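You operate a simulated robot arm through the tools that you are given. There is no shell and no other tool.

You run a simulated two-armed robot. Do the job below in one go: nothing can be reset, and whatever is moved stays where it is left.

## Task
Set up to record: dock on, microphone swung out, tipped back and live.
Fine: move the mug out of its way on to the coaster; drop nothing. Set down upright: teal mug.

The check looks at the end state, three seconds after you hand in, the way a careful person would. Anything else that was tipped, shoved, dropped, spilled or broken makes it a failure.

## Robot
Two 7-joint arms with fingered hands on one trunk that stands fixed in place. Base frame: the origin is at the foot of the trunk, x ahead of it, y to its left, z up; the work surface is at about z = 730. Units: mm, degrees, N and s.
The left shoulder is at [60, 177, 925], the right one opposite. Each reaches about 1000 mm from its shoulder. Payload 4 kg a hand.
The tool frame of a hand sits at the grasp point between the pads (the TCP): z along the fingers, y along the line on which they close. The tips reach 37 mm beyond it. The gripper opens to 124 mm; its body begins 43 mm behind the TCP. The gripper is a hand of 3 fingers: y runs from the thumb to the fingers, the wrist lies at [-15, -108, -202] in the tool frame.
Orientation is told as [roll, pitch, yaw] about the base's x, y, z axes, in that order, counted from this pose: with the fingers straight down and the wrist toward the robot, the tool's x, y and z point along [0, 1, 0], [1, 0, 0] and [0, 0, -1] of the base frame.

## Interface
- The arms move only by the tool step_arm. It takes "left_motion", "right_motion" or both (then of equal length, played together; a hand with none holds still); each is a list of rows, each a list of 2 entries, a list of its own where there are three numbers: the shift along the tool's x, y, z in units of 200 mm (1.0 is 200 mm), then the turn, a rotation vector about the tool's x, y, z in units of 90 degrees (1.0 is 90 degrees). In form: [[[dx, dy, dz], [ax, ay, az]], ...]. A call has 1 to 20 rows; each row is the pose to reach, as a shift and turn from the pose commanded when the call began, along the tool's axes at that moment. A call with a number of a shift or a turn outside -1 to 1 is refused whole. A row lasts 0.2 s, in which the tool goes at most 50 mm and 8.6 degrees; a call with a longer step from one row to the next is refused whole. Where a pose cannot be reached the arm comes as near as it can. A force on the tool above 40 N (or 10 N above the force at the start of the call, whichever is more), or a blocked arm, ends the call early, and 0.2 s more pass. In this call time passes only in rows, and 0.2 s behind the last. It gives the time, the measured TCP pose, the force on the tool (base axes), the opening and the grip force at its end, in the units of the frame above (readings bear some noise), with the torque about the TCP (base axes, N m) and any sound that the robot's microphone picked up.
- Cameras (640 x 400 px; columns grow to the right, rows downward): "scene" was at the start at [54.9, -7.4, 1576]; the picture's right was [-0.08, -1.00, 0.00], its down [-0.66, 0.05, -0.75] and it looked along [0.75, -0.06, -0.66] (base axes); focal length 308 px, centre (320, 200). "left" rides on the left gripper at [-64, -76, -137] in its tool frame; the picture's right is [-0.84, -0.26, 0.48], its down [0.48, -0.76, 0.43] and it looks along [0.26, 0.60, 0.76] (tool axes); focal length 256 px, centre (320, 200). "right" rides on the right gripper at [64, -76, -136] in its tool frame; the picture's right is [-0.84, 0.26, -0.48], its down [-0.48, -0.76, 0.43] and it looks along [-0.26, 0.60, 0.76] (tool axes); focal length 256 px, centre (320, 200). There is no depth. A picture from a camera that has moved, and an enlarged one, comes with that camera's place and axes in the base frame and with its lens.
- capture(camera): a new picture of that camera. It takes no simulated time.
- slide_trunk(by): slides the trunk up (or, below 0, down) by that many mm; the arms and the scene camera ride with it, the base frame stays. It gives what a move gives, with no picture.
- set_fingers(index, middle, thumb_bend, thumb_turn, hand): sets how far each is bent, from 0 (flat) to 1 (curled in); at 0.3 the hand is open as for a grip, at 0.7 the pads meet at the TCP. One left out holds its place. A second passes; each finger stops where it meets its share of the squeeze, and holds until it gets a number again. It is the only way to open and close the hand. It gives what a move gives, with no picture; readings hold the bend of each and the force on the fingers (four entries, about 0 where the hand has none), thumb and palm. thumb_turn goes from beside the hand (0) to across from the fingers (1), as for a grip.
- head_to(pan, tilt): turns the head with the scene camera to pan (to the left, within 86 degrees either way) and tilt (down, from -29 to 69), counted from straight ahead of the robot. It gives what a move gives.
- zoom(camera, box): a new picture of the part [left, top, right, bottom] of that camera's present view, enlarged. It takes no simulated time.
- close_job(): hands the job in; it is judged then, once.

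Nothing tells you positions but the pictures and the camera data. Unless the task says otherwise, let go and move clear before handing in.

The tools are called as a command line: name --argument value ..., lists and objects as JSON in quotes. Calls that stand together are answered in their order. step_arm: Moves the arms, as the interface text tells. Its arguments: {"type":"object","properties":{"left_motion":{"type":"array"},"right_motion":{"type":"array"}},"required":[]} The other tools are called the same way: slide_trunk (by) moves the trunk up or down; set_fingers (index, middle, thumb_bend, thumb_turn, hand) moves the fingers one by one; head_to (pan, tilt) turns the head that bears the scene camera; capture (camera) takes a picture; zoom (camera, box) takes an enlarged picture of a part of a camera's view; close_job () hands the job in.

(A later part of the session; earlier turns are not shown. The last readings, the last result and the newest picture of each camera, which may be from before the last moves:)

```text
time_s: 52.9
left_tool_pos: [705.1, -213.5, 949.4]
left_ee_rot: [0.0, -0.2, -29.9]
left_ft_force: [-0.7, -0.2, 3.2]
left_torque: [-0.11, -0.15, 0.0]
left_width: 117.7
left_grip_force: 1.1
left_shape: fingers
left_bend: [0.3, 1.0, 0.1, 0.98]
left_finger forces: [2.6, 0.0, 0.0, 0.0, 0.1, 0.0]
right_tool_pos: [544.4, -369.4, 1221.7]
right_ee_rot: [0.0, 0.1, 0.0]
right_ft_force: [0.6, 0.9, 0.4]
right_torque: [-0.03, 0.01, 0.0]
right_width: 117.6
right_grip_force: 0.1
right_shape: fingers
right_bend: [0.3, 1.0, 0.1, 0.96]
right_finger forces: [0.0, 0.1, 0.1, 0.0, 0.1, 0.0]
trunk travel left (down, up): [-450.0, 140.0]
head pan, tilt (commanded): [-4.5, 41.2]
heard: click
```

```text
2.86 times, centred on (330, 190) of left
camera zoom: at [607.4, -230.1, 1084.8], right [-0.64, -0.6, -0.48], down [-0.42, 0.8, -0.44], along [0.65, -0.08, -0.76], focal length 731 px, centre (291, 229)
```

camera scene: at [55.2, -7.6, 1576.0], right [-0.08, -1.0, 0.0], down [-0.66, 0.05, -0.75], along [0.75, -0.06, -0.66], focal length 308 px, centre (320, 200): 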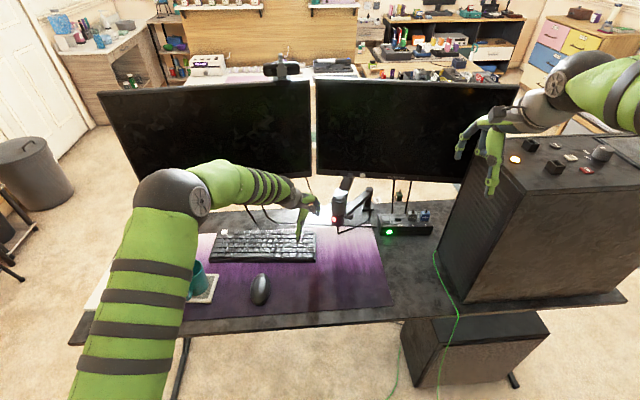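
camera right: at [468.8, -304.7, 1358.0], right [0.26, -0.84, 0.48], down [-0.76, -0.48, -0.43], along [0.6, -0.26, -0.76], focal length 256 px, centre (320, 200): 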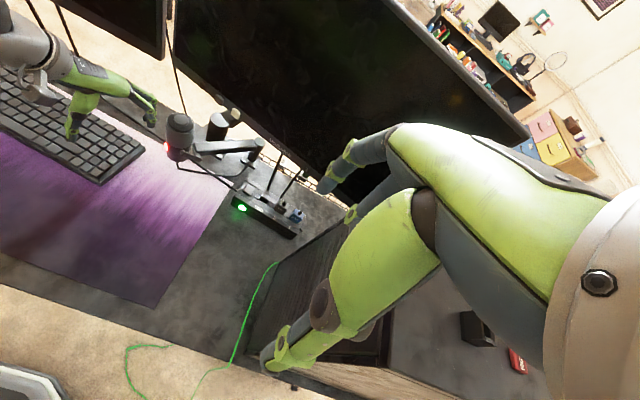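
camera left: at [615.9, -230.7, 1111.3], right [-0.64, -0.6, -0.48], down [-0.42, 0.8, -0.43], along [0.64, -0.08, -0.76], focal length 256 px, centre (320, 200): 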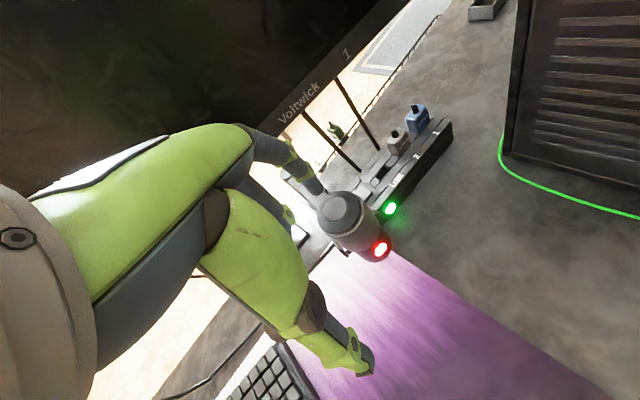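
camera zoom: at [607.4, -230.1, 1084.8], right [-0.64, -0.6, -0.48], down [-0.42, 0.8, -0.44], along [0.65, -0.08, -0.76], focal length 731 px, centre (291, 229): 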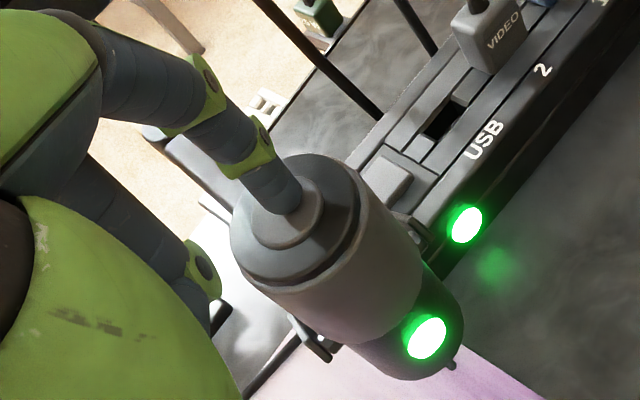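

A click, and the mic's lamp turned from red to green: it is live. I lift off and move the finger to the front of the mic, to tip its top back.

step_arm --left_motion '[[[0, 0, -0.08], [0, 0, 0]], [[0, 0, -0.2], [0, 0, 0]], [[-0.04, -0.09, -0.22], [0, 0, 0]], [[-0.08, -0.17, -0.22], [0, 0, 0]], [[-0.1077, -0.2265, -0.22], [0, 0, 0]]]'

capture --camera "left"

zoom --camera "scene" --box '[330, 160, 410, 240]'

zoom --camera "right" --box '[150, 100, 270, 220]'

```text
time_s: 54.1
left_tool_pos: [654.1, -210.1, 991.9]
left_ee_rot: [0.0, 0.0, -29.9]
left_ft_force: [-0.1, -0.2, -0.4]
left_torque: [-0.01, 0.03, -0.01]
left_width: 117.9
left_grip_force: 0.1
left_shape: fingers
left_bend: [0.3, 1.0, 0.1, 0.98]
left_finger forces: [0.0, 0.1, 0.0, 0.1, 0.0, 0.0]
right_tool_pos: [543.7, -369.1, 1222.4]
right_ee_rot: [-0.1, 0.0, 0.0]
right_ft_force: [-0.5, 0.1, -0.2]
right_torque: [-0.03, 0.01, 0.02]
right_width: 118.0
right_grip_force: 0.0
right_shape: fingers
right_bend: [0.3, 1.0, 0.1, 0.96]
right_finger forces: [0.1, 0.0, 0.0, 0.0, 0.0, 0.0]
trunk travel left (down, up): [-450.0, 140.0]
head pan, tilt (commanded): [-4.5, 41.2]
```

```text
taken
camera left: at [556.9, -226.5, 1127.8], right [-0.64, -0.6, -0.48], down [-0.42, 0.8, -0.43], along [0.64, -0.08, -0.76], focal length 256 px, centre (320, 200)
```

left: 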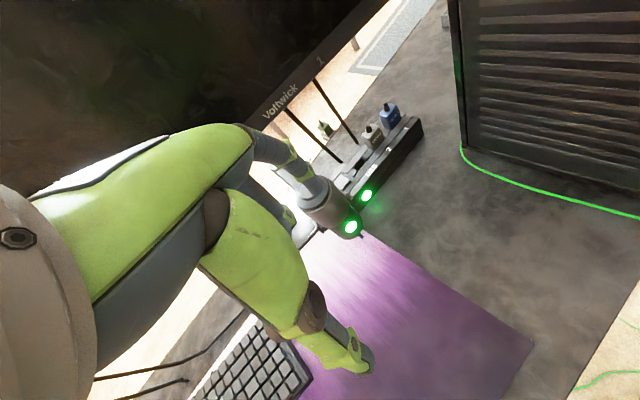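

```text
5.00 times, centred on (370, 200) of scene
camera zoom: at [54.8, -7.6, 1576.0], right [-0.08, -1.0, 0.0], down [-0.66, 0.05, -0.75], along [0.75, -0.06, -0.66], focal length 1542 px, centre (70, 200)
```

zoom: 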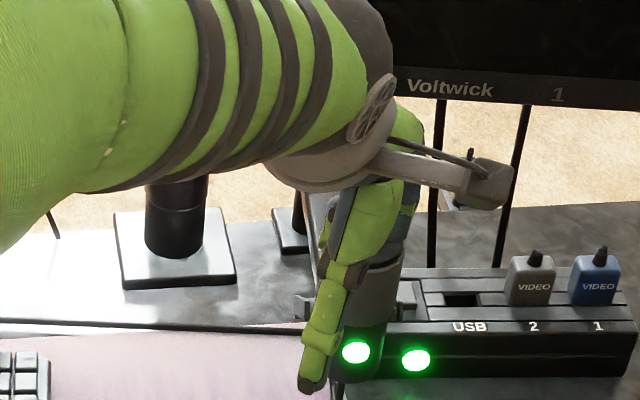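

```text
3.33 times, centred on (210, 160) of right
camera zoom: at [468.4, -304.7, 1358.2], right [0.26, -0.84, 0.48], down [-0.76, -0.48, -0.43], along [0.6, -0.26, -0.76], focal length 853 px, centre (687, 333)
```

zoom: 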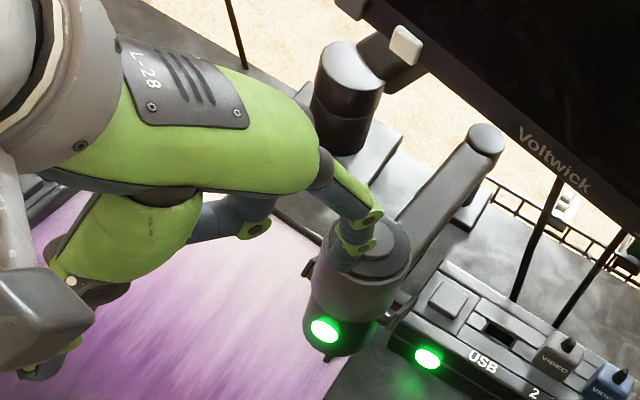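

The finger is in front of the mic, above the desk mat. I lower it to about 40 mm above the tilt pivot, with a gap to the mic.

step_arm --left_motion '[[[0, 0, 0.14], [0, 0, 0]], [[0, 0, 0.28], [0, 0, 0]], [[0, 0, 0.4], [0, 0, 0]]]'

capture --camera "left"

zoom --camera "right" --box '[150, 100, 270, 220]'

zoom --camera "scene" --box '[330, 160, 410, 240]'

```text
time_s: 54.9
left_tool_pos: [656.3, -210.0, 912.7]
left_ee_rot: [0.1, 0.0, -29.9]
left_ft_force: [0.2, -0.8, -0.2]
left_torque: [0.0, 0.0, -0.01]
left_width: 117.5
left_grip_force: 0.0
left_shape: fingers
left_bend: [0.3, 1.0, 0.1, 0.98]
left_finger forces: [0.1, 0.0, 0.1, 0.0, 0.0, 0.0]
right_tool_pos: [543.6, -369.8, 1223.1]
right_ee_rot: [0.0, 0.0, 0.0]
right_ft_force: [-0.2, 1.2, -0.1]
right_torque: [0.02, 0.01, 0.01]
right_width: 117.6
right_grip_force: 0.0
right_shape: fingers
right_bend: [0.3, 1.0, 0.1, 0.96]
right_finger forces: [0.0, 0.1, 0.0, 0.1, 0.1, 0.1]
trunk travel left (down, up): [-450.0, 140.0]
head pan, tilt (commanded): [-4.5, 41.2]
```

```text
taken
camera left: at [558.8, -227.3, 1048.8], right [-0.64, -0.6, -0.48], down [-0.42, 0.8, -0.43], along [0.64, -0.08, -0.76], focal length 256 px, centre (320, 200)
```

left: 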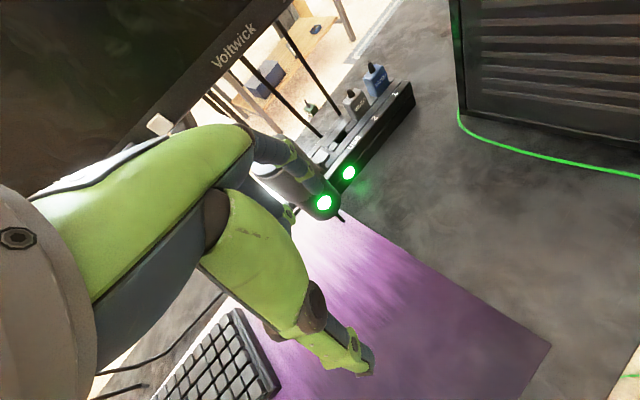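

```text
3.33 times, centred on (210, 160) of right
camera zoom: at [468.8, -304.8, 1358.0], right [0.26, -0.84, 0.48], down [-0.76, -0.48, -0.43], along [0.6, -0.26, -0.76], focal length 853 px, centre (687, 333)
```

zoom: 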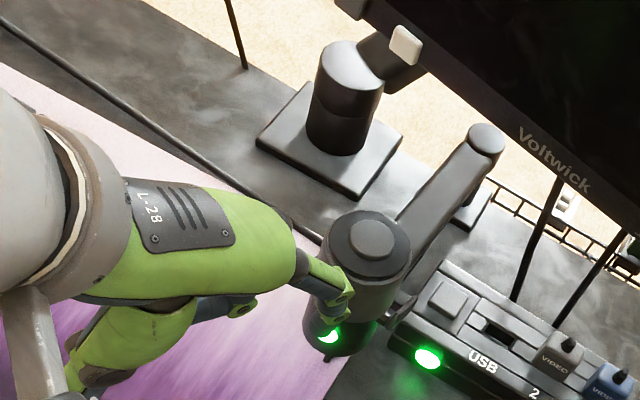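

```text
5.00 times, centred on (370, 200) of scene
camera zoom: at [55.3, -7.7, 1576.0], right [-0.08, -1.0, 0.0], down [-0.66, 0.05, -0.75], along [0.75, -0.06, -0.66], focal length 1542 px, centre (70, 200)
```

zoom: 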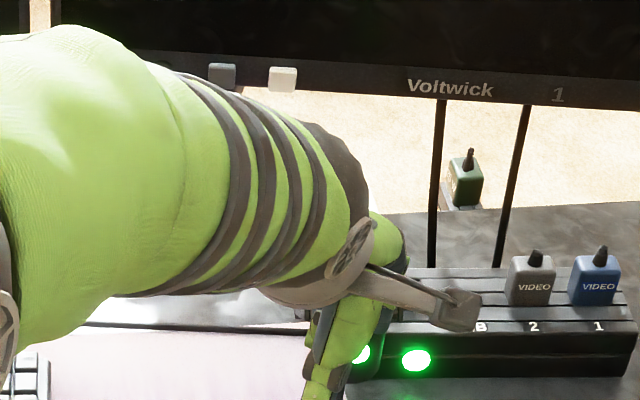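

The finger is in front of the mic's upper half. I push it gently away from the robot along the boom's line, watching the force.

step_arm --left_motion '[[[0.0187, 0.0464, 0], [0, 0, 0]], [[0.034, 0.0834, 0], [0, 0, 0]], [[0.0449, 0.1112, 0], [0, 0, 0]], [[0.0561, 0.139, 0], [0, 0, 0]]]'

zoom --camera "right" --box '[150, 100, 270, 220]'

zoom --camera "left" --box '[240, 100, 400, 240]'

```text
time_s: 55.9
left_tool_pos: [683.4, -213.7, 913.8]
left_ee_rot: [0.0, 0.0, -29.9]
left_ft_force: [-6.4, -1.9, 2.8]
left_torque: [-0.21, 0.0, -0.43]
left_width: 112.3
left_grip_force: 3.6
left_shape: fingers
left_bend: [0.33, 1.0, 0.1, 0.98]
left_finger forces: [7.3, 0.0, 0.0, 0.0, 0.0, 0.0]
right_tool_pos: [542.7, -369.2, 1223.3]
right_ee_rot: [0.0, 0.0, -0.1]
right_ft_force: [0.1, 0.4, -0.6]
right_torque: [-0.01, 0.01, 0.0]
right_width: 117.5
right_grip_force: 0.0
right_shape: fingers
right_bend: [0.3, 1.0, 0.1, 0.96]
right_finger forces: [0.0, 0.0, 0.0, 0.0, 0.1, 0.0]
trunk travel left (down, up): [-450.0, 140.0]
head pan, tilt (commanded): [-4.5, 41.2]
```

```text
3.33 times, centred on (210, 160) of right
camera zoom: at [467.7, -304.9, 1358.3], right [0.26, -0.84, 0.48], down [-0.76, -0.48, -0.44], along [0.6, -0.26, -0.76], focal length 853 px, centre (687, 333)
```

zoom: 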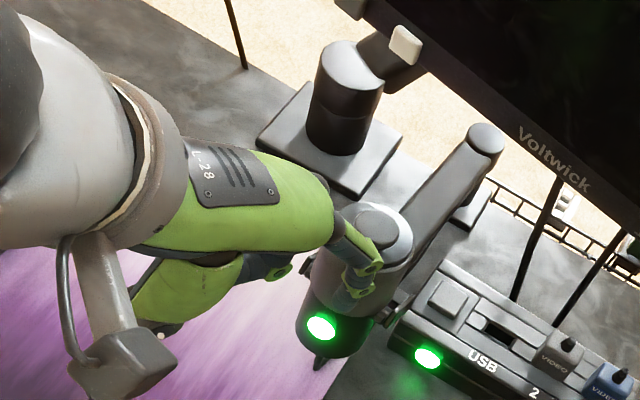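

```text
2.86 times, centred on (320, 170) of left
camera zoom: at [586.4, -230.6, 1048.8], right [-0.64, -0.6, -0.48], down [-0.42, 0.8, -0.43], along [0.64, -0.08, -0.76], focal length 731 px, centre (320, 286)
```

zoom: 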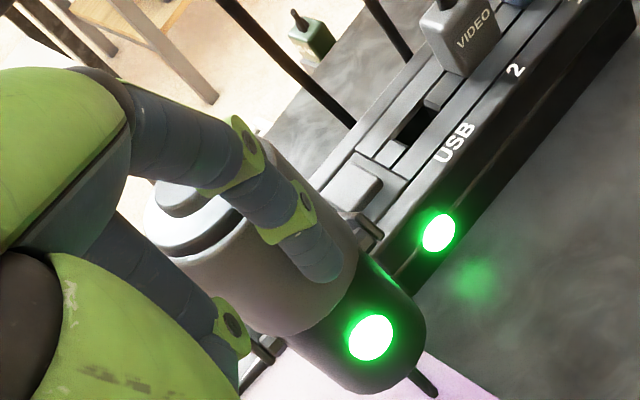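

The mic's top is tipping back under about 7 N and stays live. I keep pushing in small steps.

step_arm --left_motion '[[[0.0094, 0.0232, 0], [0, 0, 0]], [[0.0187, 0.0464, 0], [0, 0, 0]], [[0.028, 0.0695, 0], [0, 0, 0]]]'

zoom --camera "right" --box '[150, 100, 270, 220]'

zoom --camera "left" --box '[240, 100, 400, 240]'

```text
time_s: 56.7
left_tool_pos: [697.2, -216.0, 913.1]
left_ee_rot: [0.1, -0.1, -30.0]
left_ft_force: [-10.4, -1.5, 6.5]
left_torque: [-0.3, 0.08, -0.44]
left_width: 107.5
left_grip_force: 5.7
left_shape: fingers
left_bend: [0.35, 1.0, 0.1, 0.98]
left_finger forces: [11.5, 0.0, 0.0, 0.0, 0.0, 0.0]
right_tool_pos: [541.8, -369.7, 1222.4]
right_ee_rot: [0.1, -0.1, 0.0]
right_ft_force: [-0.7, -0.2, 0.1]
right_torque: [-0.01, -0.03, 0.02]
right_width: 117.7
right_grip_force: 0.0
right_shape: fingers
right_bend: [0.3, 1.0, 0.1, 0.96]
right_finger forces: [0.1, 0.0, 0.0, 0.1, 0.0, 0.1]
trunk travel left (down, up): [-450.0, 140.0]
head pan, tilt (commanded): [-4.5, 41.2]
```

```text
3.33 times, centred on (210, 160) of right
camera zoom: at [467.3, -304.7, 1358.6], right [0.26, -0.84, 0.48], down [-0.76, -0.48, -0.44], along [0.6, -0.26, -0.76], focal length 853 px, centre (687, 333)
```

zoom: 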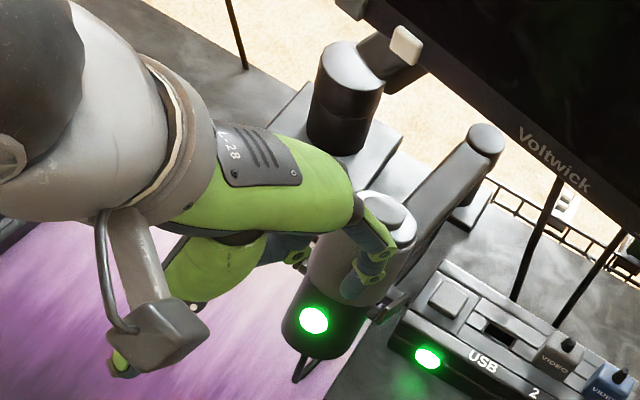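

```text
2.86 times, centred on (320, 170) of left
camera zoom: at [600.7, -232.6, 1048.9], right [-0.64, -0.6, -0.48], down [-0.42, 0.8, -0.44], along [0.65, -0.08, -0.76], focal length 731 px, centre (320, 286)
```

zoom: 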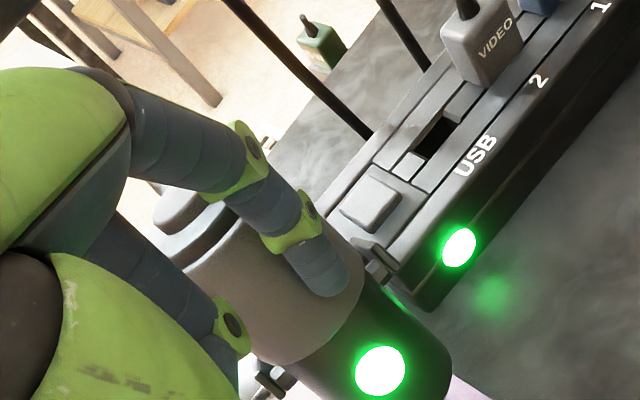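

It is tipped back roughly 25°. I push on in small steps to find whether there is a stop.

step_arm --left_motion '[[[0.0094, 0.0232, 0], [0, 0, 0]], [[0.0187, 0.0464, 0], [0, 0, 0]]]'

zoom --camera "right" --box '[150, 100, 270, 220]'

zoom --camera "left" --box '[240, 100, 400, 240]'

```text
time_s: 57.3
left_tool_pos: [706.8, -217.1, 914.1]
left_ee_rot: [0.0, -0.1, -29.9]
left_ft_force: [-13.9, -2.6, 9.5]
left_torque: [-0.41, 0.04, -0.57]
left_width: 105.0
left_grip_force: 8.2
left_shape: fingers
left_bend: [0.36, 1.0, 0.1, 0.98]
left_finger forces: [15.9, 0.0, 0.0, 0.0, 0.0, 0.0]
right_tool_pos: [542.3, -369.6, 1222.8]
right_ee_rot: [0.0, -0.1, 0.0]
right_ft_force: [-0.2, 0.2, -0.5]
right_torque: [0.02, 0.02, -0.01]
right_width: 117.7
right_grip_force: 0.1
right_shape: fingers
right_bend: [0.3, 1.0, 0.1, 0.96]
right_finger forces: [0.0, 0.0, 0.1, 0.1, 0.1, 0.1]
trunk travel left (down, up): [-450.0, 140.0]
head pan, tilt (commanded): [-4.5, 41.2]
```

```text
3.33 times, centred on (210, 160) of right
camera zoom: at [466.7, -304.6, 1358.9], right [0.26, -0.84, 0.48], down [-0.76, -0.48, -0.44], along [0.6, -0.26, -0.76], focal length 853 px, centre (687, 333)
```

zoom: 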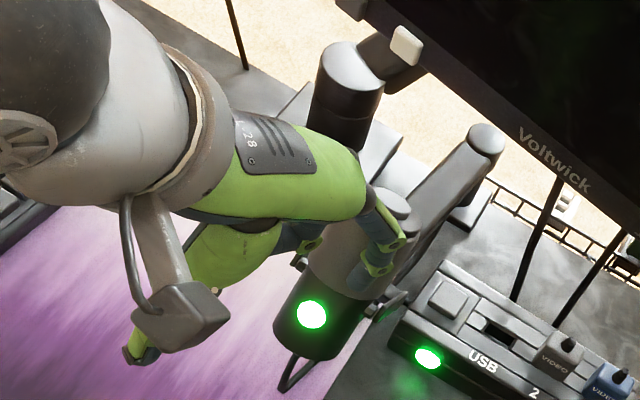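

```text
2.86 times, centred on (320, 170) of left
camera zoom: at [609.5, -234.4, 1049.3], right [-0.64, -0.6, -0.48], down [-0.42, 0.8, -0.44], along [0.65, -0.08, -0.76], focal length 731 px, centre (320, 286)
```

zoom: 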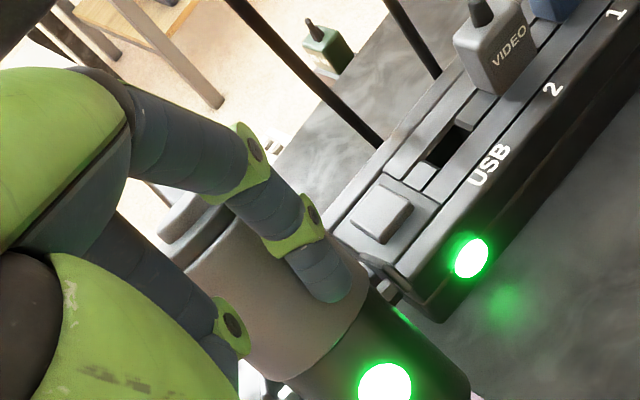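

It is still moving smoothly, now about 35° back. I try a little more to find the stop.

step_arm --left_motion '[[[0.0059, 0.0145, -0.02], [0, 0, 0]], [[0.0117, 0.029, -0.04], [0, 0, 0]]]'

zoom --camera "right" --box '[150, 100, 270, 220]'

zoom --camera "left" --box '[240, 100, 400, 240]'

```text
time_s: 57.9
left_tool_pos: [714.0, -217.7, 919.8]
left_ee_rot: [0.0, 0.1, -29.9]
left_ft_force: [-10.4, -1.0, 3.0]
left_torque: [-0.15, 0.26, -0.43]
left_width: 104.3
left_grip_force: 5.0
left_shape: fingers
left_bend: [0.37, 1.0, 0.1, 0.98]
left_finger forces: [10.7, 0.1, 0.1, 0.0, 0.1, 0.0]
right_tool_pos: [544.1, -368.8, 1223.5]
right_ee_rot: [0.0, -0.1, -0.1]
right_ft_force: [0.5, 0.3, 0.2]
right_torque: [0.02, 0.0, -0.02]
right_width: 117.9
right_grip_force: 0.1
right_shape: fingers
right_bend: [0.3, 1.0, 0.1, 0.96]
right_finger forces: [0.1, 0.1, 0.0, 0.0, 0.0, 0.0]
trunk travel left (down, up): [-450.0, 140.0]
head pan, tilt (commanded): [-4.5, 41.2]
```

```text
3.33 times, centred on (210, 160) of right
camera zoom: at [467.6, -304.7, 1358.4], right [0.26, -0.84, 0.48], down [-0.76, -0.48, -0.44], along [0.6, -0.26, -0.76], focal length 853 px, centre (687, 333)
```

zoom: 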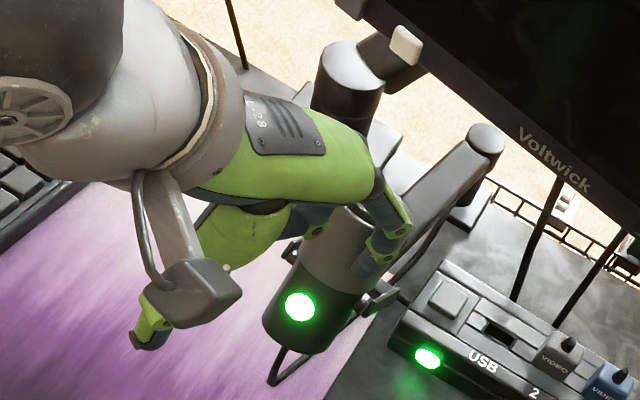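

```text
2.86 times, centred on (320, 170) of left
camera zoom: at [616.6, -234.3, 1055.5], right [-0.64, -0.6, -0.48], down [-0.42, 0.8, -0.43], along [0.64, -0.08, -0.76], focal length 731 px, centre (320, 286)
```

zoom: 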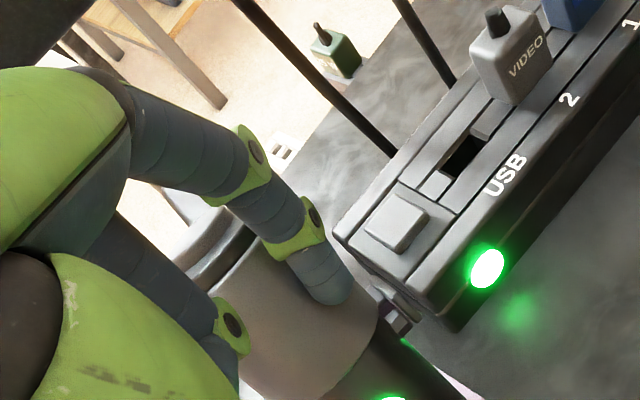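

The mic is now clearly tipped well back. I back the finger off and look at the result without the arm in the way.

step_arm --left_motion '[[[-0.02, -0.06, -0.01], [0, 0, 0]], [[-0.04, -0.15, -0.03], [0, 0, 0]], [[-0.05, -0.27, -0.12], [0, 0, 0]], [[-0.05, -0.37, -0.28], [0, 0, 0]], [[0.03, -0.42, -0.45], [0, 0, 0]], [[0.15, -0.47, -0.55], [0, 0, 0]], [[0.3, -0.55, -0.6], [0, 0, 0]], [[0.47, -0.63, -0.62], [0, 0, 0]]]'

capture --camera "scene"

zoom --camera "scene" --box '[330, 160, 430, 250]'

zoom --camera "right" --box '[150, 100, 270, 220]'

capture --camera "left"

```text
time_s: 59.7
left_tool_pos: [651.5, -75.3, 1045.7]
left_ee_rot: [-0.1, 0.0, -30.0]
left_ft_force: [-0.3, 0.1, 0.2]
left_torque: [0.0, 0.02, 0.01]
left_width: 117.7
left_grip_force: 0.1
left_shape: fingers
left_bend: [0.3, 1.0, 0.1, 0.98]
left_finger forces: [0.0, 0.0, 0.0, 0.0, 0.1, 0.0]
right_tool_pos: [544.6, -367.8, 1222.3]
right_ee_rot: [-0.1, 0.0, -0.1]
right_ft_force: [0.5, 0.3, 0.0]
right_torque: [-0.02, -0.01, -0.01]
right_width: 117.7
right_grip_force: 0.1
right_shape: fingers
right_bend: [0.3, 1.0, 0.1, 0.96]
right_finger forces: [0.0, 0.1, 0.1, 0.0, 0.0, 0.0]
trunk travel left (down, up): [-450.0, 140.0]
head pan, tilt (commanded): [-4.5, 41.2]
```

```text
taken
camera scene: at [55.1, -6.7, 1576.0], right [-0.08, -1.0, 0.0], down [-0.66, 0.05, -0.75], along [0.75, -0.06, -0.66], focal length 308 px, centre (320, 200)
```

scene: 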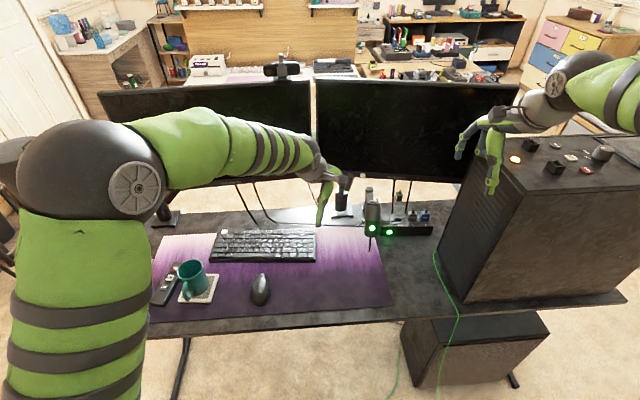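

```text
4.44 times, centred on (380, 205) of scene
camera zoom: at [55.1, -6.7, 1576.0], right [-0.08, -1.0, 0.0], down [-0.66, 0.05, -0.75], along [0.75, -0.06, -0.66], focal length 1371 px, centre (53, 178)
```

zoom: 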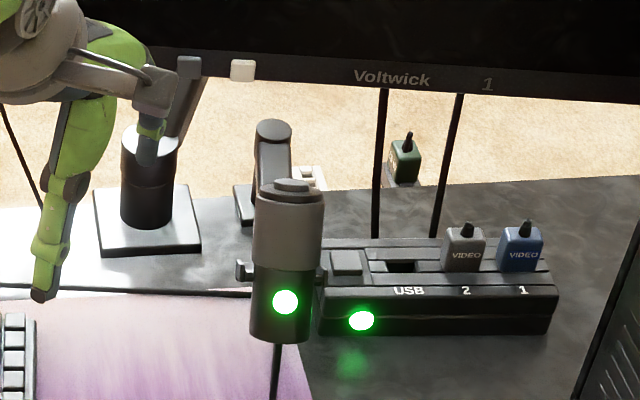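

```text
3.33 times, centred on (210, 160) of right
camera zoom: at [468.6, -304.0, 1358.3], right [0.26, -0.84, 0.48], down [-0.76, -0.48, -0.43], along [0.6, -0.26, -0.76], focal length 853 px, centre (687, 333)
```

zoom: 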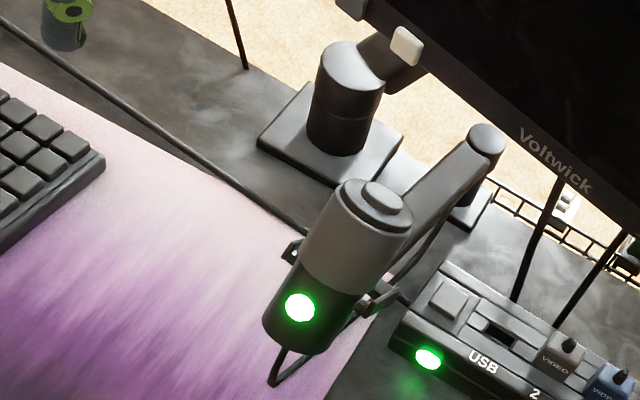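

```text
taken
camera left: at [555.5, -91.6, 1181.5], right [-0.64, -0.6, -0.48], down [-0.42, 0.8, -0.43], along [0.64, -0.08, -0.76], focal length 256 px, centre (320, 200)
```

left: 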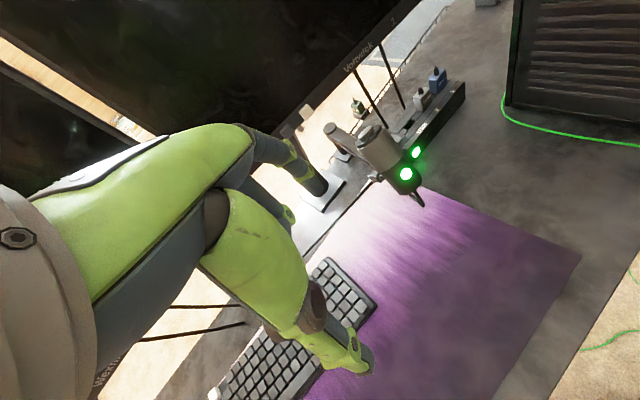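

The mic is live and tipped back about 30°, but comparing positions, the boom swung back about 5° during the push. I'll push the tilt the rest of the way with two fingers straddling the mic, which also steers it, and then re-seat the swing against its stop.

set_fingers --hand "left" --index 0.3 --middle 0.3

step_arm --left_motion '[[[-0.11, 0.065, 0.03], [0, 0, -0.055]], [[-0.23, 0.13, 0.07], [0, 0, -0.11]], [[-0.36, 0.2, 0.11], [0, 0, -0.166]], [[-0.49, 0.275, 0.15], [0, 0, -0.222]], [[-0.61, 0.345, 0.19], [0, 0, -0.278]], [[-0.72, 0.404, 0.225], [0, 0, -0.333]]]'

capture --camera "left"

zoom --camera "right" --box '[150, 100, 270, 220]'

```text
time_s: 60.7
left_tool_pos: [652.7, -74.2, 1045.4]
left_ee_rot: [0.1, 0.0, -29.9]
left_ft_force: [0.1, 0.3, 1.1]
left_torque: [-0.02, -0.01, 0.02]
left_width: 117.8
left_grip_force: 0.1
left_shape: fingers
left_bend: [0.3, 0.3, 0.1, 0.98]
left_finger forces: [0.0, 0.0, 0.0, 0.0, 0.1, 0.0]
right_tool_pos: [543.2, -368.6, 1223.1]
right_ee_rot: [0.1, 0.1, -0.1]
right_ft_force: [0.4, -0.1, 0.3]
right_torque: [-0.01, -0.02, 0.01]
right_width: 117.6
right_grip_force: 0.0
right_shape: fingers
right_bend: [0.3, 1.0, 0.1, 0.96]
right_finger forces: [0.1, 0.0, 0.1, 0.0, 0.1, 0.0]
trunk travel left (down, up): [-450.0, 140.0]
head pan, tilt (commanded): [-4.5, 41.2]
```

```text
time_s: 62.1
left_tool_pos: [650.9, -238.3, 1001.0]
left_ee_rot: [0.0, 0.0, 0.2]
left_ft_force: [0.5, 0.5, 0.4]
left_torque: [0.03, 0.0, -0.01]
left_width: 118.0
left_grip_force: 0.0
left_shape: fingers
left_bend: [0.3, 0.3, 0.1, 0.98]
left_finger forces: [0.0, 0.0, 0.0, 0.0, 0.1, 0.0]
right_tool_pos: [542.5, -370.1, 1222.2]
right_ee_rot: [0.0, 0.0, 0.0]
right_ft_force: [-0.4, -1.0, -0.4]
right_torque: [0.0, -0.01, -0.05]
right_width: 117.7
right_grip_force: 0.0
right_shape: fingers
right_bend: [0.3, 1.0, 0.1, 0.96]
right_finger forces: [0.1, 0.1, 0.0, 0.0, 0.0, 0.0]
trunk travel left (down, up): [-450.0, 140.0]
head pan, tilt (commanded): [-4.5, 41.2]
```

```text
taken
camera left: at [575.8, -301.9, 1135.4], right [-0.25, -0.84, -0.48], down [-0.76, 0.48, -0.43], along [0.6, 0.26, -0.76], focal length 256 px, centre (320, 200)
```

left: 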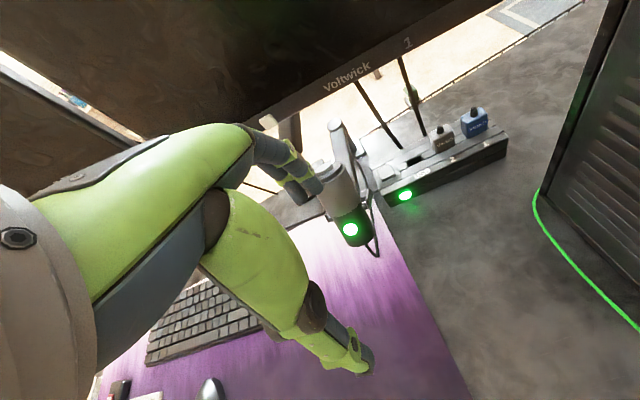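

```text
3.33 times, centred on (210, 160) of right
camera zoom: at [468.7, -305.2, 1357.9], right [0.26, -0.84, 0.48], down [-0.76, -0.48, -0.43], along [0.6, -0.25, -0.76], focal length 853 px, centre (687, 333)
```

zoom: 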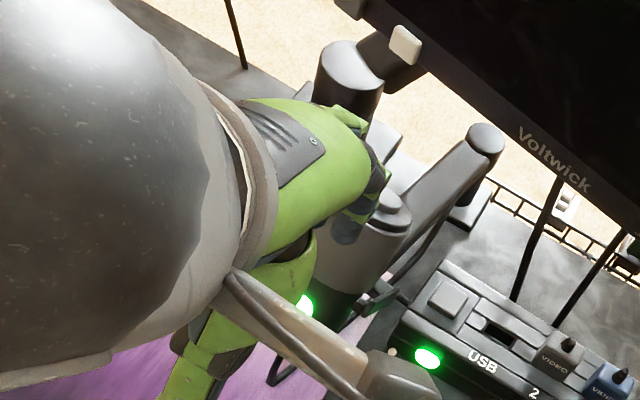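

The two fingers are in front of the mic's upper part. I lower them to just below the mic's top edge level.

step_arm --left_motion '[[[0.01, 0, 0.14], [0, 0, 0]], [[0.02, 0, 0.28], [0, 0, 0]], [[0.02, 0, 0.38], [0, 0, 0]]]'

capture --camera "left"

zoom --camera "left" --box '[230, 90, 430, 250]'

zoom --camera "right" --box '[150, 100, 270, 220]'

```text
time_s: 62.9
left_tool_pos: [649.1, -234.6, 923.3]
left_ee_rot: [-0.1, 0.0, 0.1]
left_ft_force: [-0.6, 0.0, -0.2]
left_torque: [0.0, 0.02, 0.01]
left_width: 118.0
left_grip_force: 0.1
left_shape: fingers
left_bend: [0.3, 0.3, 0.1, 0.98]
left_finger forces: [0.0, 0.0, 0.1, 0.0, 0.0, 0.0]
right_tool_pos: [544.8, -369.7, 1222.1]
right_ee_rot: [0.0, 0.0, 0.1]
right_ft_force: [-0.5, -0.2, -0.7]
right_torque: [0.01, -0.03, -0.05]
right_width: 117.7
right_grip_force: 0.1
right_shape: fingers
right_bend: [0.3, 1.0, 0.1, 0.96]
right_finger forces: [0.0, 0.1, 0.0, 0.0, 0.0, 0.0]
trunk travel left (down, up): [-450.0, 140.0]
head pan, tilt (commanded): [-4.5, 41.2]
```

```text
taken
camera left: at [574.2, -297.8, 1058.7], right [-0.26, -0.84, -0.48], down [-0.76, 0.48, -0.43], along [0.6, 0.26, -0.76], focal length 256 px, centre (320, 200)
```

left: 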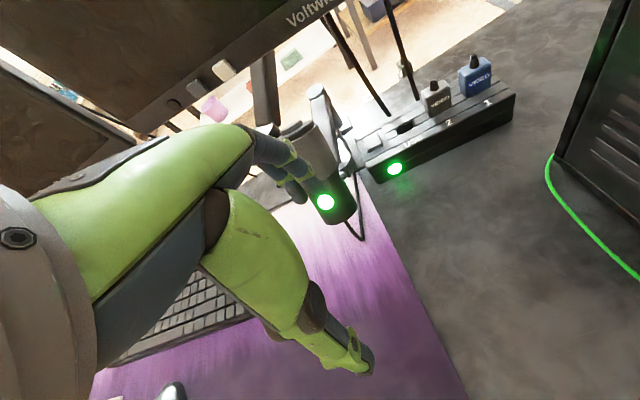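

```text
2.50 times, centred on (330, 170) of left
camera zoom: at [574.2, -297.8, 1058.7], right [-0.26, -0.84, -0.48], down [-0.76, 0.48, -0.43], along [0.6, 0.26, -0.76], focal length 640 px, centre (295, 275)
```

zoom: 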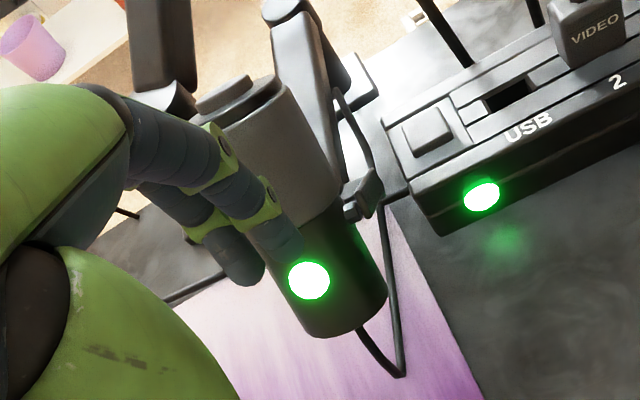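

```text
3.33 times, centred on (210, 160) of right
camera zoom: at [468.7, -304.8, 1358.1], right [0.26, -0.84, 0.48], down [-0.76, -0.48, -0.43], along [0.6, -0.26, -0.76], focal length 853 px, centre (687, 333)
```

zoom: 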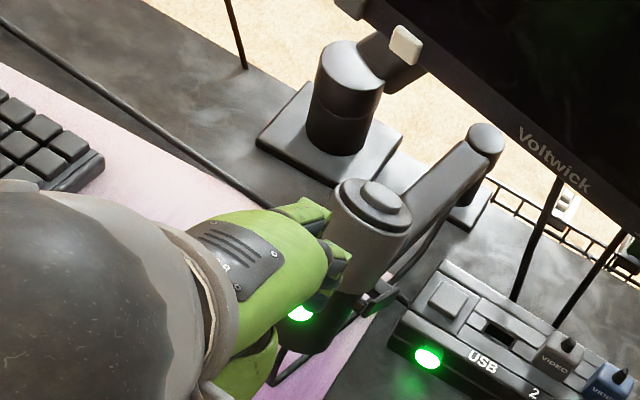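

The mic's axis is at about y = -242, so I shift the finger pair 6 mm right and move forward to contact.

step_arm --left_motion '[[[-0.02, 0.06, 0], [0, 0, 0]], [[-0.035, 0.12, 0], [0, 0, 0]], [[-0.037, 0.16, 0], [0, 0, 0]], [[-0.039, 0.185, 0], [0, 0, 0]]]'

zoom --camera "left" --box '[230, 90, 430, 250]'

zoom --camera "right" --box '[150, 100, 270, 220]'

```text
time_s: 63.9
left_tool_pos: [687.9, -242.9, 922.5]
left_ee_rot: [0.0, 0.1, 0.0]
left_ft_force: [-1.9, 0.5, 1.3]
left_torque: [0.03, -0.07, 0.04]
left_width: 118.1
left_grip_force: 1.7
left_shape: fingers
left_bend: [0.3, 0.31, 0.1, 0.98]
left_finger forces: [0.0, 3.1, 0.0, 0.1, 0.0, 0.1]
right_tool_pos: [542.3, -369.5, 1223.0]
right_ee_rot: [0.0, 0.1, -0.1]
right_ft_force: [0.1, 0.4, 0.4]
right_torque: [-0.02, 0.01, 0.01]
right_width: 117.9
right_grip_force: 0.1
right_shape: fingers
right_bend: [0.3, 1.0, 0.1, 0.96]
right_finger forces: [0.1, 0.1, 0.0, 0.1, 0.0, 0.0]
trunk travel left (down, up): [-450.0, 140.0]
head pan, tilt (commanded): [-4.5, 41.2]
```

```text
2.50 times, centred on (330, 170) of left
camera zoom: at [612.5, -306.0, 1058.6], right [-0.26, -0.84, -0.48], down [-0.76, 0.48, -0.43], along [0.6, 0.26, -0.76], focal length 640 px, centre (295, 275)
```

zoom: 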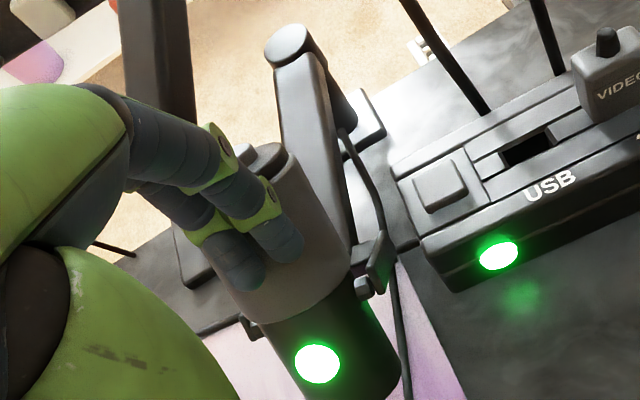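

```text
3.33 times, centred on (210, 160) of right
camera zoom: at [468.2, -304.6, 1358.3], right [0.26, -0.84, 0.48], down [-0.76, -0.48, -0.43], along [0.6, -0.26, -0.76], focal length 853 px, centre (687, 333)
```

zoom: 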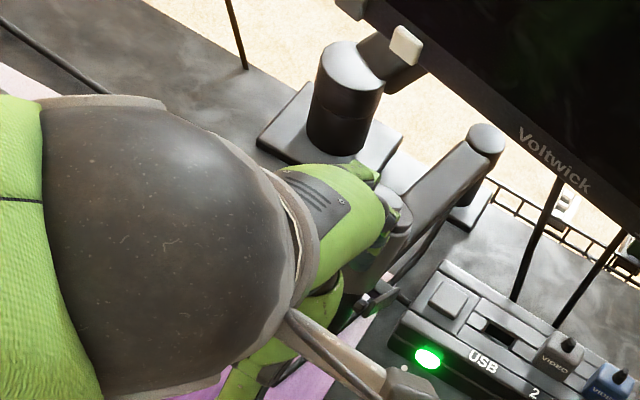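

The left-hand middle finger touches first, left of the mic's axis, which drives it toward its swing stop as well. I keep pushing.

step_arm --left_motion '[[[-0.004, 0.025, 0], [0, 0, 0]], [[-0.008, 0.05, 0], [0, 0, 0]]]'

zoom --camera "left" --box '[230, 90, 430, 250]'

```text
time_s: 64.5
left_tool_pos: [695.6, -244.6, 925.3]
left_ee_rot: [-0.2, -0.1, 0.0]
left_ft_force: [-18.7, 4.8, 12.0]
left_torque: [0.14, -0.54, 0.41]
left_width: 111.6
left_grip_force: 11.1
left_shape: fingers
left_bend: [0.33, 0.35, 0.1, 0.98]
left_finger forces: [4.7, 17.8, 0.0, 0.0, 0.0, 0.1]
right_tool_pos: [540.1, -368.3, 1224.7]
right_ee_rot: [-0.1, -0.1, 0.1]
right_ft_force: [-0.1, 1.5, 0.2]
right_torque: [0.02, 0.0, -0.03]
right_width: 117.6
right_grip_force: 0.1
right_shape: fingers
right_bend: [0.3, 1.0, 0.1, 0.96]
right_finger forces: [0.0, 0.0, 0.0, 0.0, 0.0, 0.0]
trunk travel left (down, up): [-450.0, 140.0]
head pan, tilt (commanded): [-4.5, 41.2]
```

```text
2.50 times, centred on (330, 170) of left
camera zoom: at [620.7, -307.9, 1060.8], right [-0.26, -0.84, -0.48], down [-0.76, 0.48, -0.44], along [0.6, 0.25, -0.76], focal length 640 px, centre (295, 275)
```

zoom: 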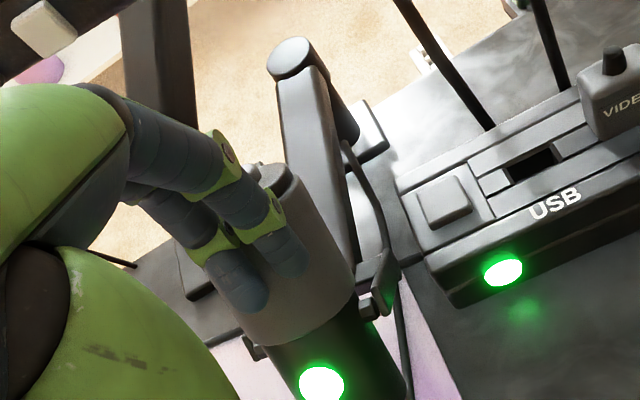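

The force jumped to about 22 N without further tilt, so the mic is at its tilt stop, roughly 30° back. I back off and go around to its left side to re-seat the swing.

step_arm --left_motion '[[[0, -0.1, 0], [0, 0, 0]], [[0, -0.225, -0.05], [0, 0, 0]], [[0.02, -0.25, -0.2], [0, 0, 0.06]], [[0.12, -0.25, -0.35], [0, 0, 0.13]], [[0.3, -0.25, -0.4], [0, 0, 0.2]], [[0.48, -0.25, -0.4], [0, 0, 0.27]], [[0.62, -0.25, -0.4], [0, 0, 0.333]]]'

zoom --camera "scene" --box '[330, 160, 430, 250]'

zoom --camera "right" --box '[150, 100, 270, 220]'

capture --camera "left"

```text
time_s: 66.1
left_tool_pos: [647.2, -120.5, 1005.3]
left_ee_rot: [0.0, 0.0, -30.1]
left_ft_force: [0.2, -0.1, -0.7]
left_torque: [-0.01, 0.03, 0.0]
left_width: 117.2
left_grip_force: 0.0
left_shape: fingers
left_bend: [0.3, 0.3, 0.1, 0.98]
left_finger forces: [0.0, 0.1, 0.0, 0.0, 0.0, 0.0]
right_tool_pos: [543.4, -368.4, 1222.7]
right_ee_rot: [-0.1, 0.0, -0.1]
right_ft_force: [-0.1, 1.1, 0.3]
right_torque: [-0.01, 0.0, 0.0]
right_width: 117.5
right_grip_force: 0.0
right_shape: fingers
right_bend: [0.3, 1.0, 0.1, 0.96]
right_finger forces: [0.0, 0.0, 0.0, 0.0, 0.1, 0.0]
trunk travel left (down, up): [-450.0, 140.0]
head pan, tilt (commanded): [-4.5, 41.2]
```

```text
4.44 times, centred on (380, 205) of scene
camera zoom: at [55.1, -6.7, 1576.0], right [-0.08, -1.0, 0.0], down [-0.66, 0.05, -0.75], along [0.75, -0.06, -0.66], focal length 1371 px, centre (53, 178)
```

zoom: 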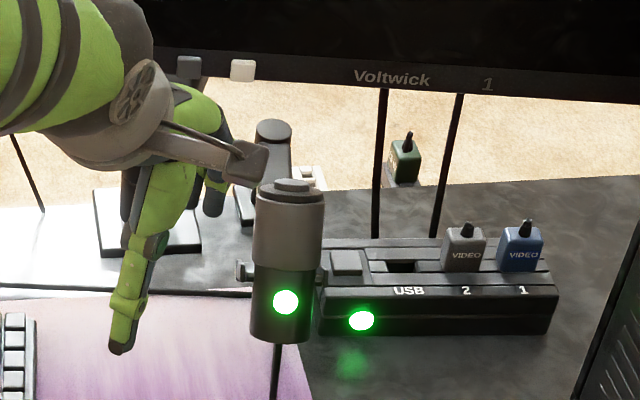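

```text
3.33 times, centred on (210, 160) of right
camera zoom: at [468.6, -303.9, 1358.2], right [0.26, -0.84, 0.48], down [-0.76, -0.48, -0.43], along [0.6, -0.26, -0.76], focal length 853 px, centre (687, 333)
```

zoom: 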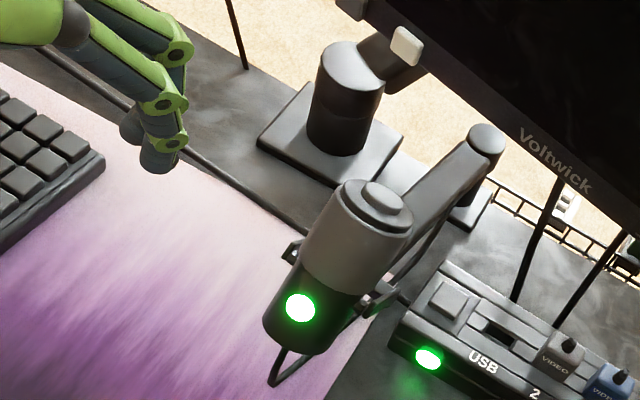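

```text
taken
camera left: at [549.4, -136.1, 1140.2], right [-0.64, -0.6, -0.48], down [-0.41, 0.8, -0.44], along [0.65, -0.08, -0.76], focal length 256 px, centre (320, 200)
```

left: 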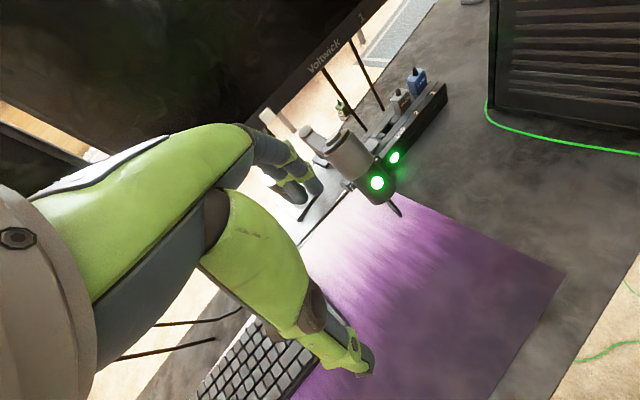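

The mic hasn't moved since, confirming the tilt stop at about 30°. The boom is about 16 mm short of its swing stop, so I lower the left finger beside it and push it home at pivot height.

step_arm --left_motion '[[[0.05, 0.08, 0.15], [0, 0, 0]], [[0.1, 0.16, 0.32], [0, 0, 0]], [[0.15, 0.25, 0.48], [0, 0, 0]], [[0.19, 0.33, 0.63], [0, 0, 0]], [[0.21, 0.37, 0.74], [0, 0, 0]]]'

capture --camera "left"

zoom --camera "right" --box '[150, 100, 270, 220]'

zoom --camera "scene" --box '[330, 160, 430, 250]'

```text
time_s: 67.3
left_tool_pos: [733.8, -121.4, 855.3]
left_ee_rot: [-0.1, -0.1, -29.9]
left_ft_force: [-0.2, -0.6, 0.0]
left_torque: [0.03, 0.0, 0.0]
left_width: 117.6
left_grip_force: 0.0
left_shape: fingers
left_bend: [0.3, 0.3, 0.1, 0.98]
left_finger forces: [0.1, 0.0, 0.0, 0.0, 0.0, 0.1]
right_tool_pos: [543.3, -370.1, 1222.9]
right_ee_rot: [-0.1, 0.0, 0.0]
right_ft_force: [-0.5, -0.2, -0.6]
right_torque: [-0.01, -0.01, 0.0]
right_width: 117.9
right_grip_force: 0.1
right_shape: fingers
right_bend: [0.3, 1.0, 0.1, 0.96]
right_finger forces: [0.1, 0.1, 0.0, 0.1, 0.0, 0.0]
trunk travel left (down, up): [-450.0, 140.0]
head pan, tilt (commanded): [-4.5, 41.2]
```

```text
taken
camera left: at [637.3, -138.3, 989.9], right [-0.64, -0.6, -0.48], down [-0.42, 0.8, -0.43], along [0.64, -0.08, -0.76], focal length 256 px, centre (320, 200)
```

left: 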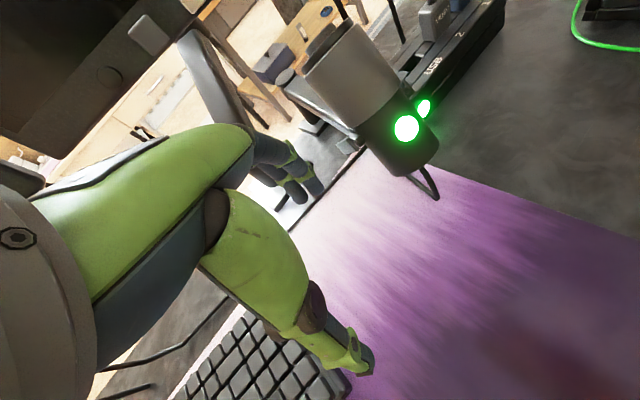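

```text
3.33 times, centred on (210, 160) of right
camera zoom: at [468.9, -304.7, 1358.0], right [0.26, -0.84, 0.48], down [-0.76, -0.48, -0.43], along [0.6, -0.26, -0.76], focal length 853 px, centre (687, 333)
```

zoom: 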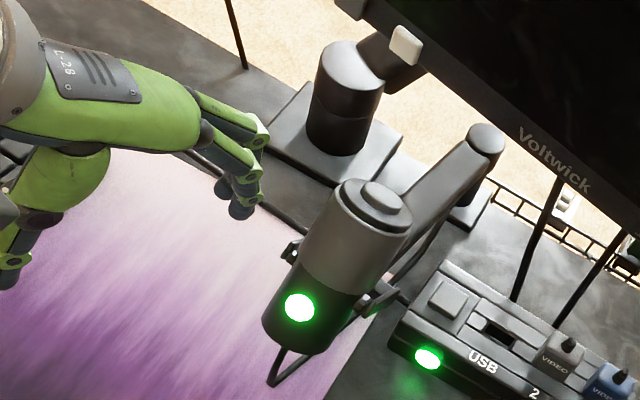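

```text
4.44 times, centred on (380, 205) of scene
camera zoom: at [55.3, -7.5, 1576.0], right [-0.08, -1.0, 0.0], down [-0.66, 0.05, -0.75], along [0.75, -0.06, -0.66], focal length 1371 px, centre (53, 178)
```

zoom: 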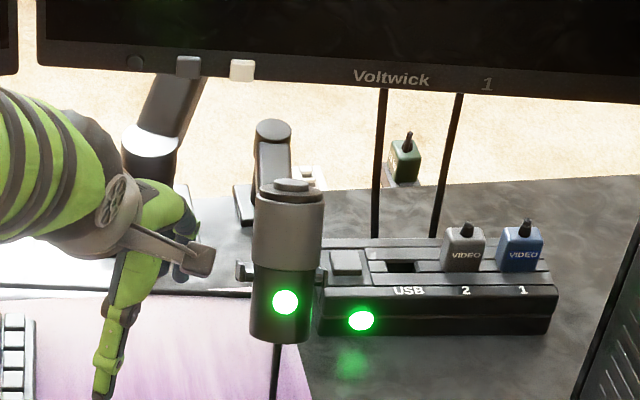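

The finger is beside the mic at pivot height. I push it to the right until the stop pushes back.

step_arm --left_motion '[[[-0.08, 0.03, 0], [0, 0, 0]], [[-0.155, 0.061, 0], [0, 0, 0]], [[-0.195, 0.073, 0], [0, 0, 0]], [[-0.228, 0.085, 0], [0, 0, 0]], [[-0.251, 0.096, 0], [0, 0, 0]], [[-0.274, 0.106, 0], [0, 0, 0]]]'

zoom --camera "right" --box '[150, 100, 270, 220]'

zoom --camera "left" --box '[230, 20, 480, 230]'

```text
time_s: 68.7
left_tool_pos: [726.4, -177.3, 855.4]
left_ee_rot: [0.0, 0.0, -29.7]
left_ft_force: [-0.2, 9.1, 3.8]
left_torque: [0.02, -0.21, 0.51]
left_width: 114.0
left_grip_force: 4.3
left_shape: fingers
left_bend: [0.32, 0.3, 0.1, 0.98]
left_finger forces: [9.6, 0.0, 0.1, 0.1, 0.0, 0.1]
right_tool_pos: [544.2, -368.3, 1222.5]
right_ee_rot: [-0.1, 0.0, 0.0]
right_ft_force: [0.2, 0.4, -0.6]
right_torque: [0.04, 0.03, -0.01]
right_width: 117.8
right_grip_force: 0.1
right_shape: fingers
right_bend: [0.3, 1.0, 0.1, 0.96]
right_finger forces: [0.0, 0.0, 0.0, 0.0, 0.1, 0.1]
trunk travel left (down, up): [-450.0, 140.0]
head pan, tilt (commanded): [-4.5, 41.2]
```

```text
3.33 times, centred on (210, 160) of right
camera zoom: at [468.5, -303.5, 1358.4], right [0.26, -0.84, 0.48], down [-0.76, -0.48, -0.43], along [0.6, -0.26, -0.76], focal length 853 px, centre (687, 333)
```

zoom: 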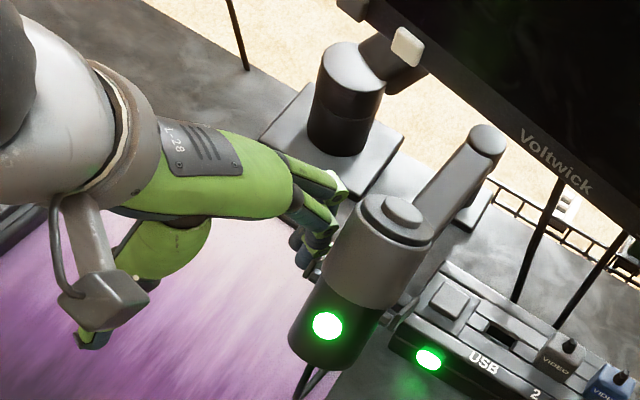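

```text
1.90 times, centred on (355, 125) of left
camera zoom: at [628.1, -194.1, 991.3], right [-0.64, -0.6, -0.48], down [-0.42, 0.8, -0.43], along [0.65, -0.07, -0.76], focal length 488 px, centre (253, 343)
```

zoom: 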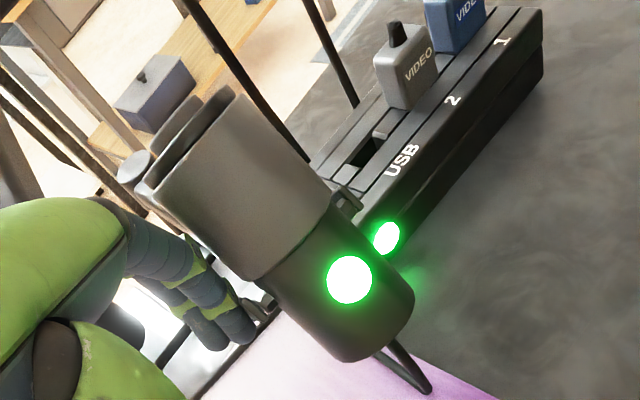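

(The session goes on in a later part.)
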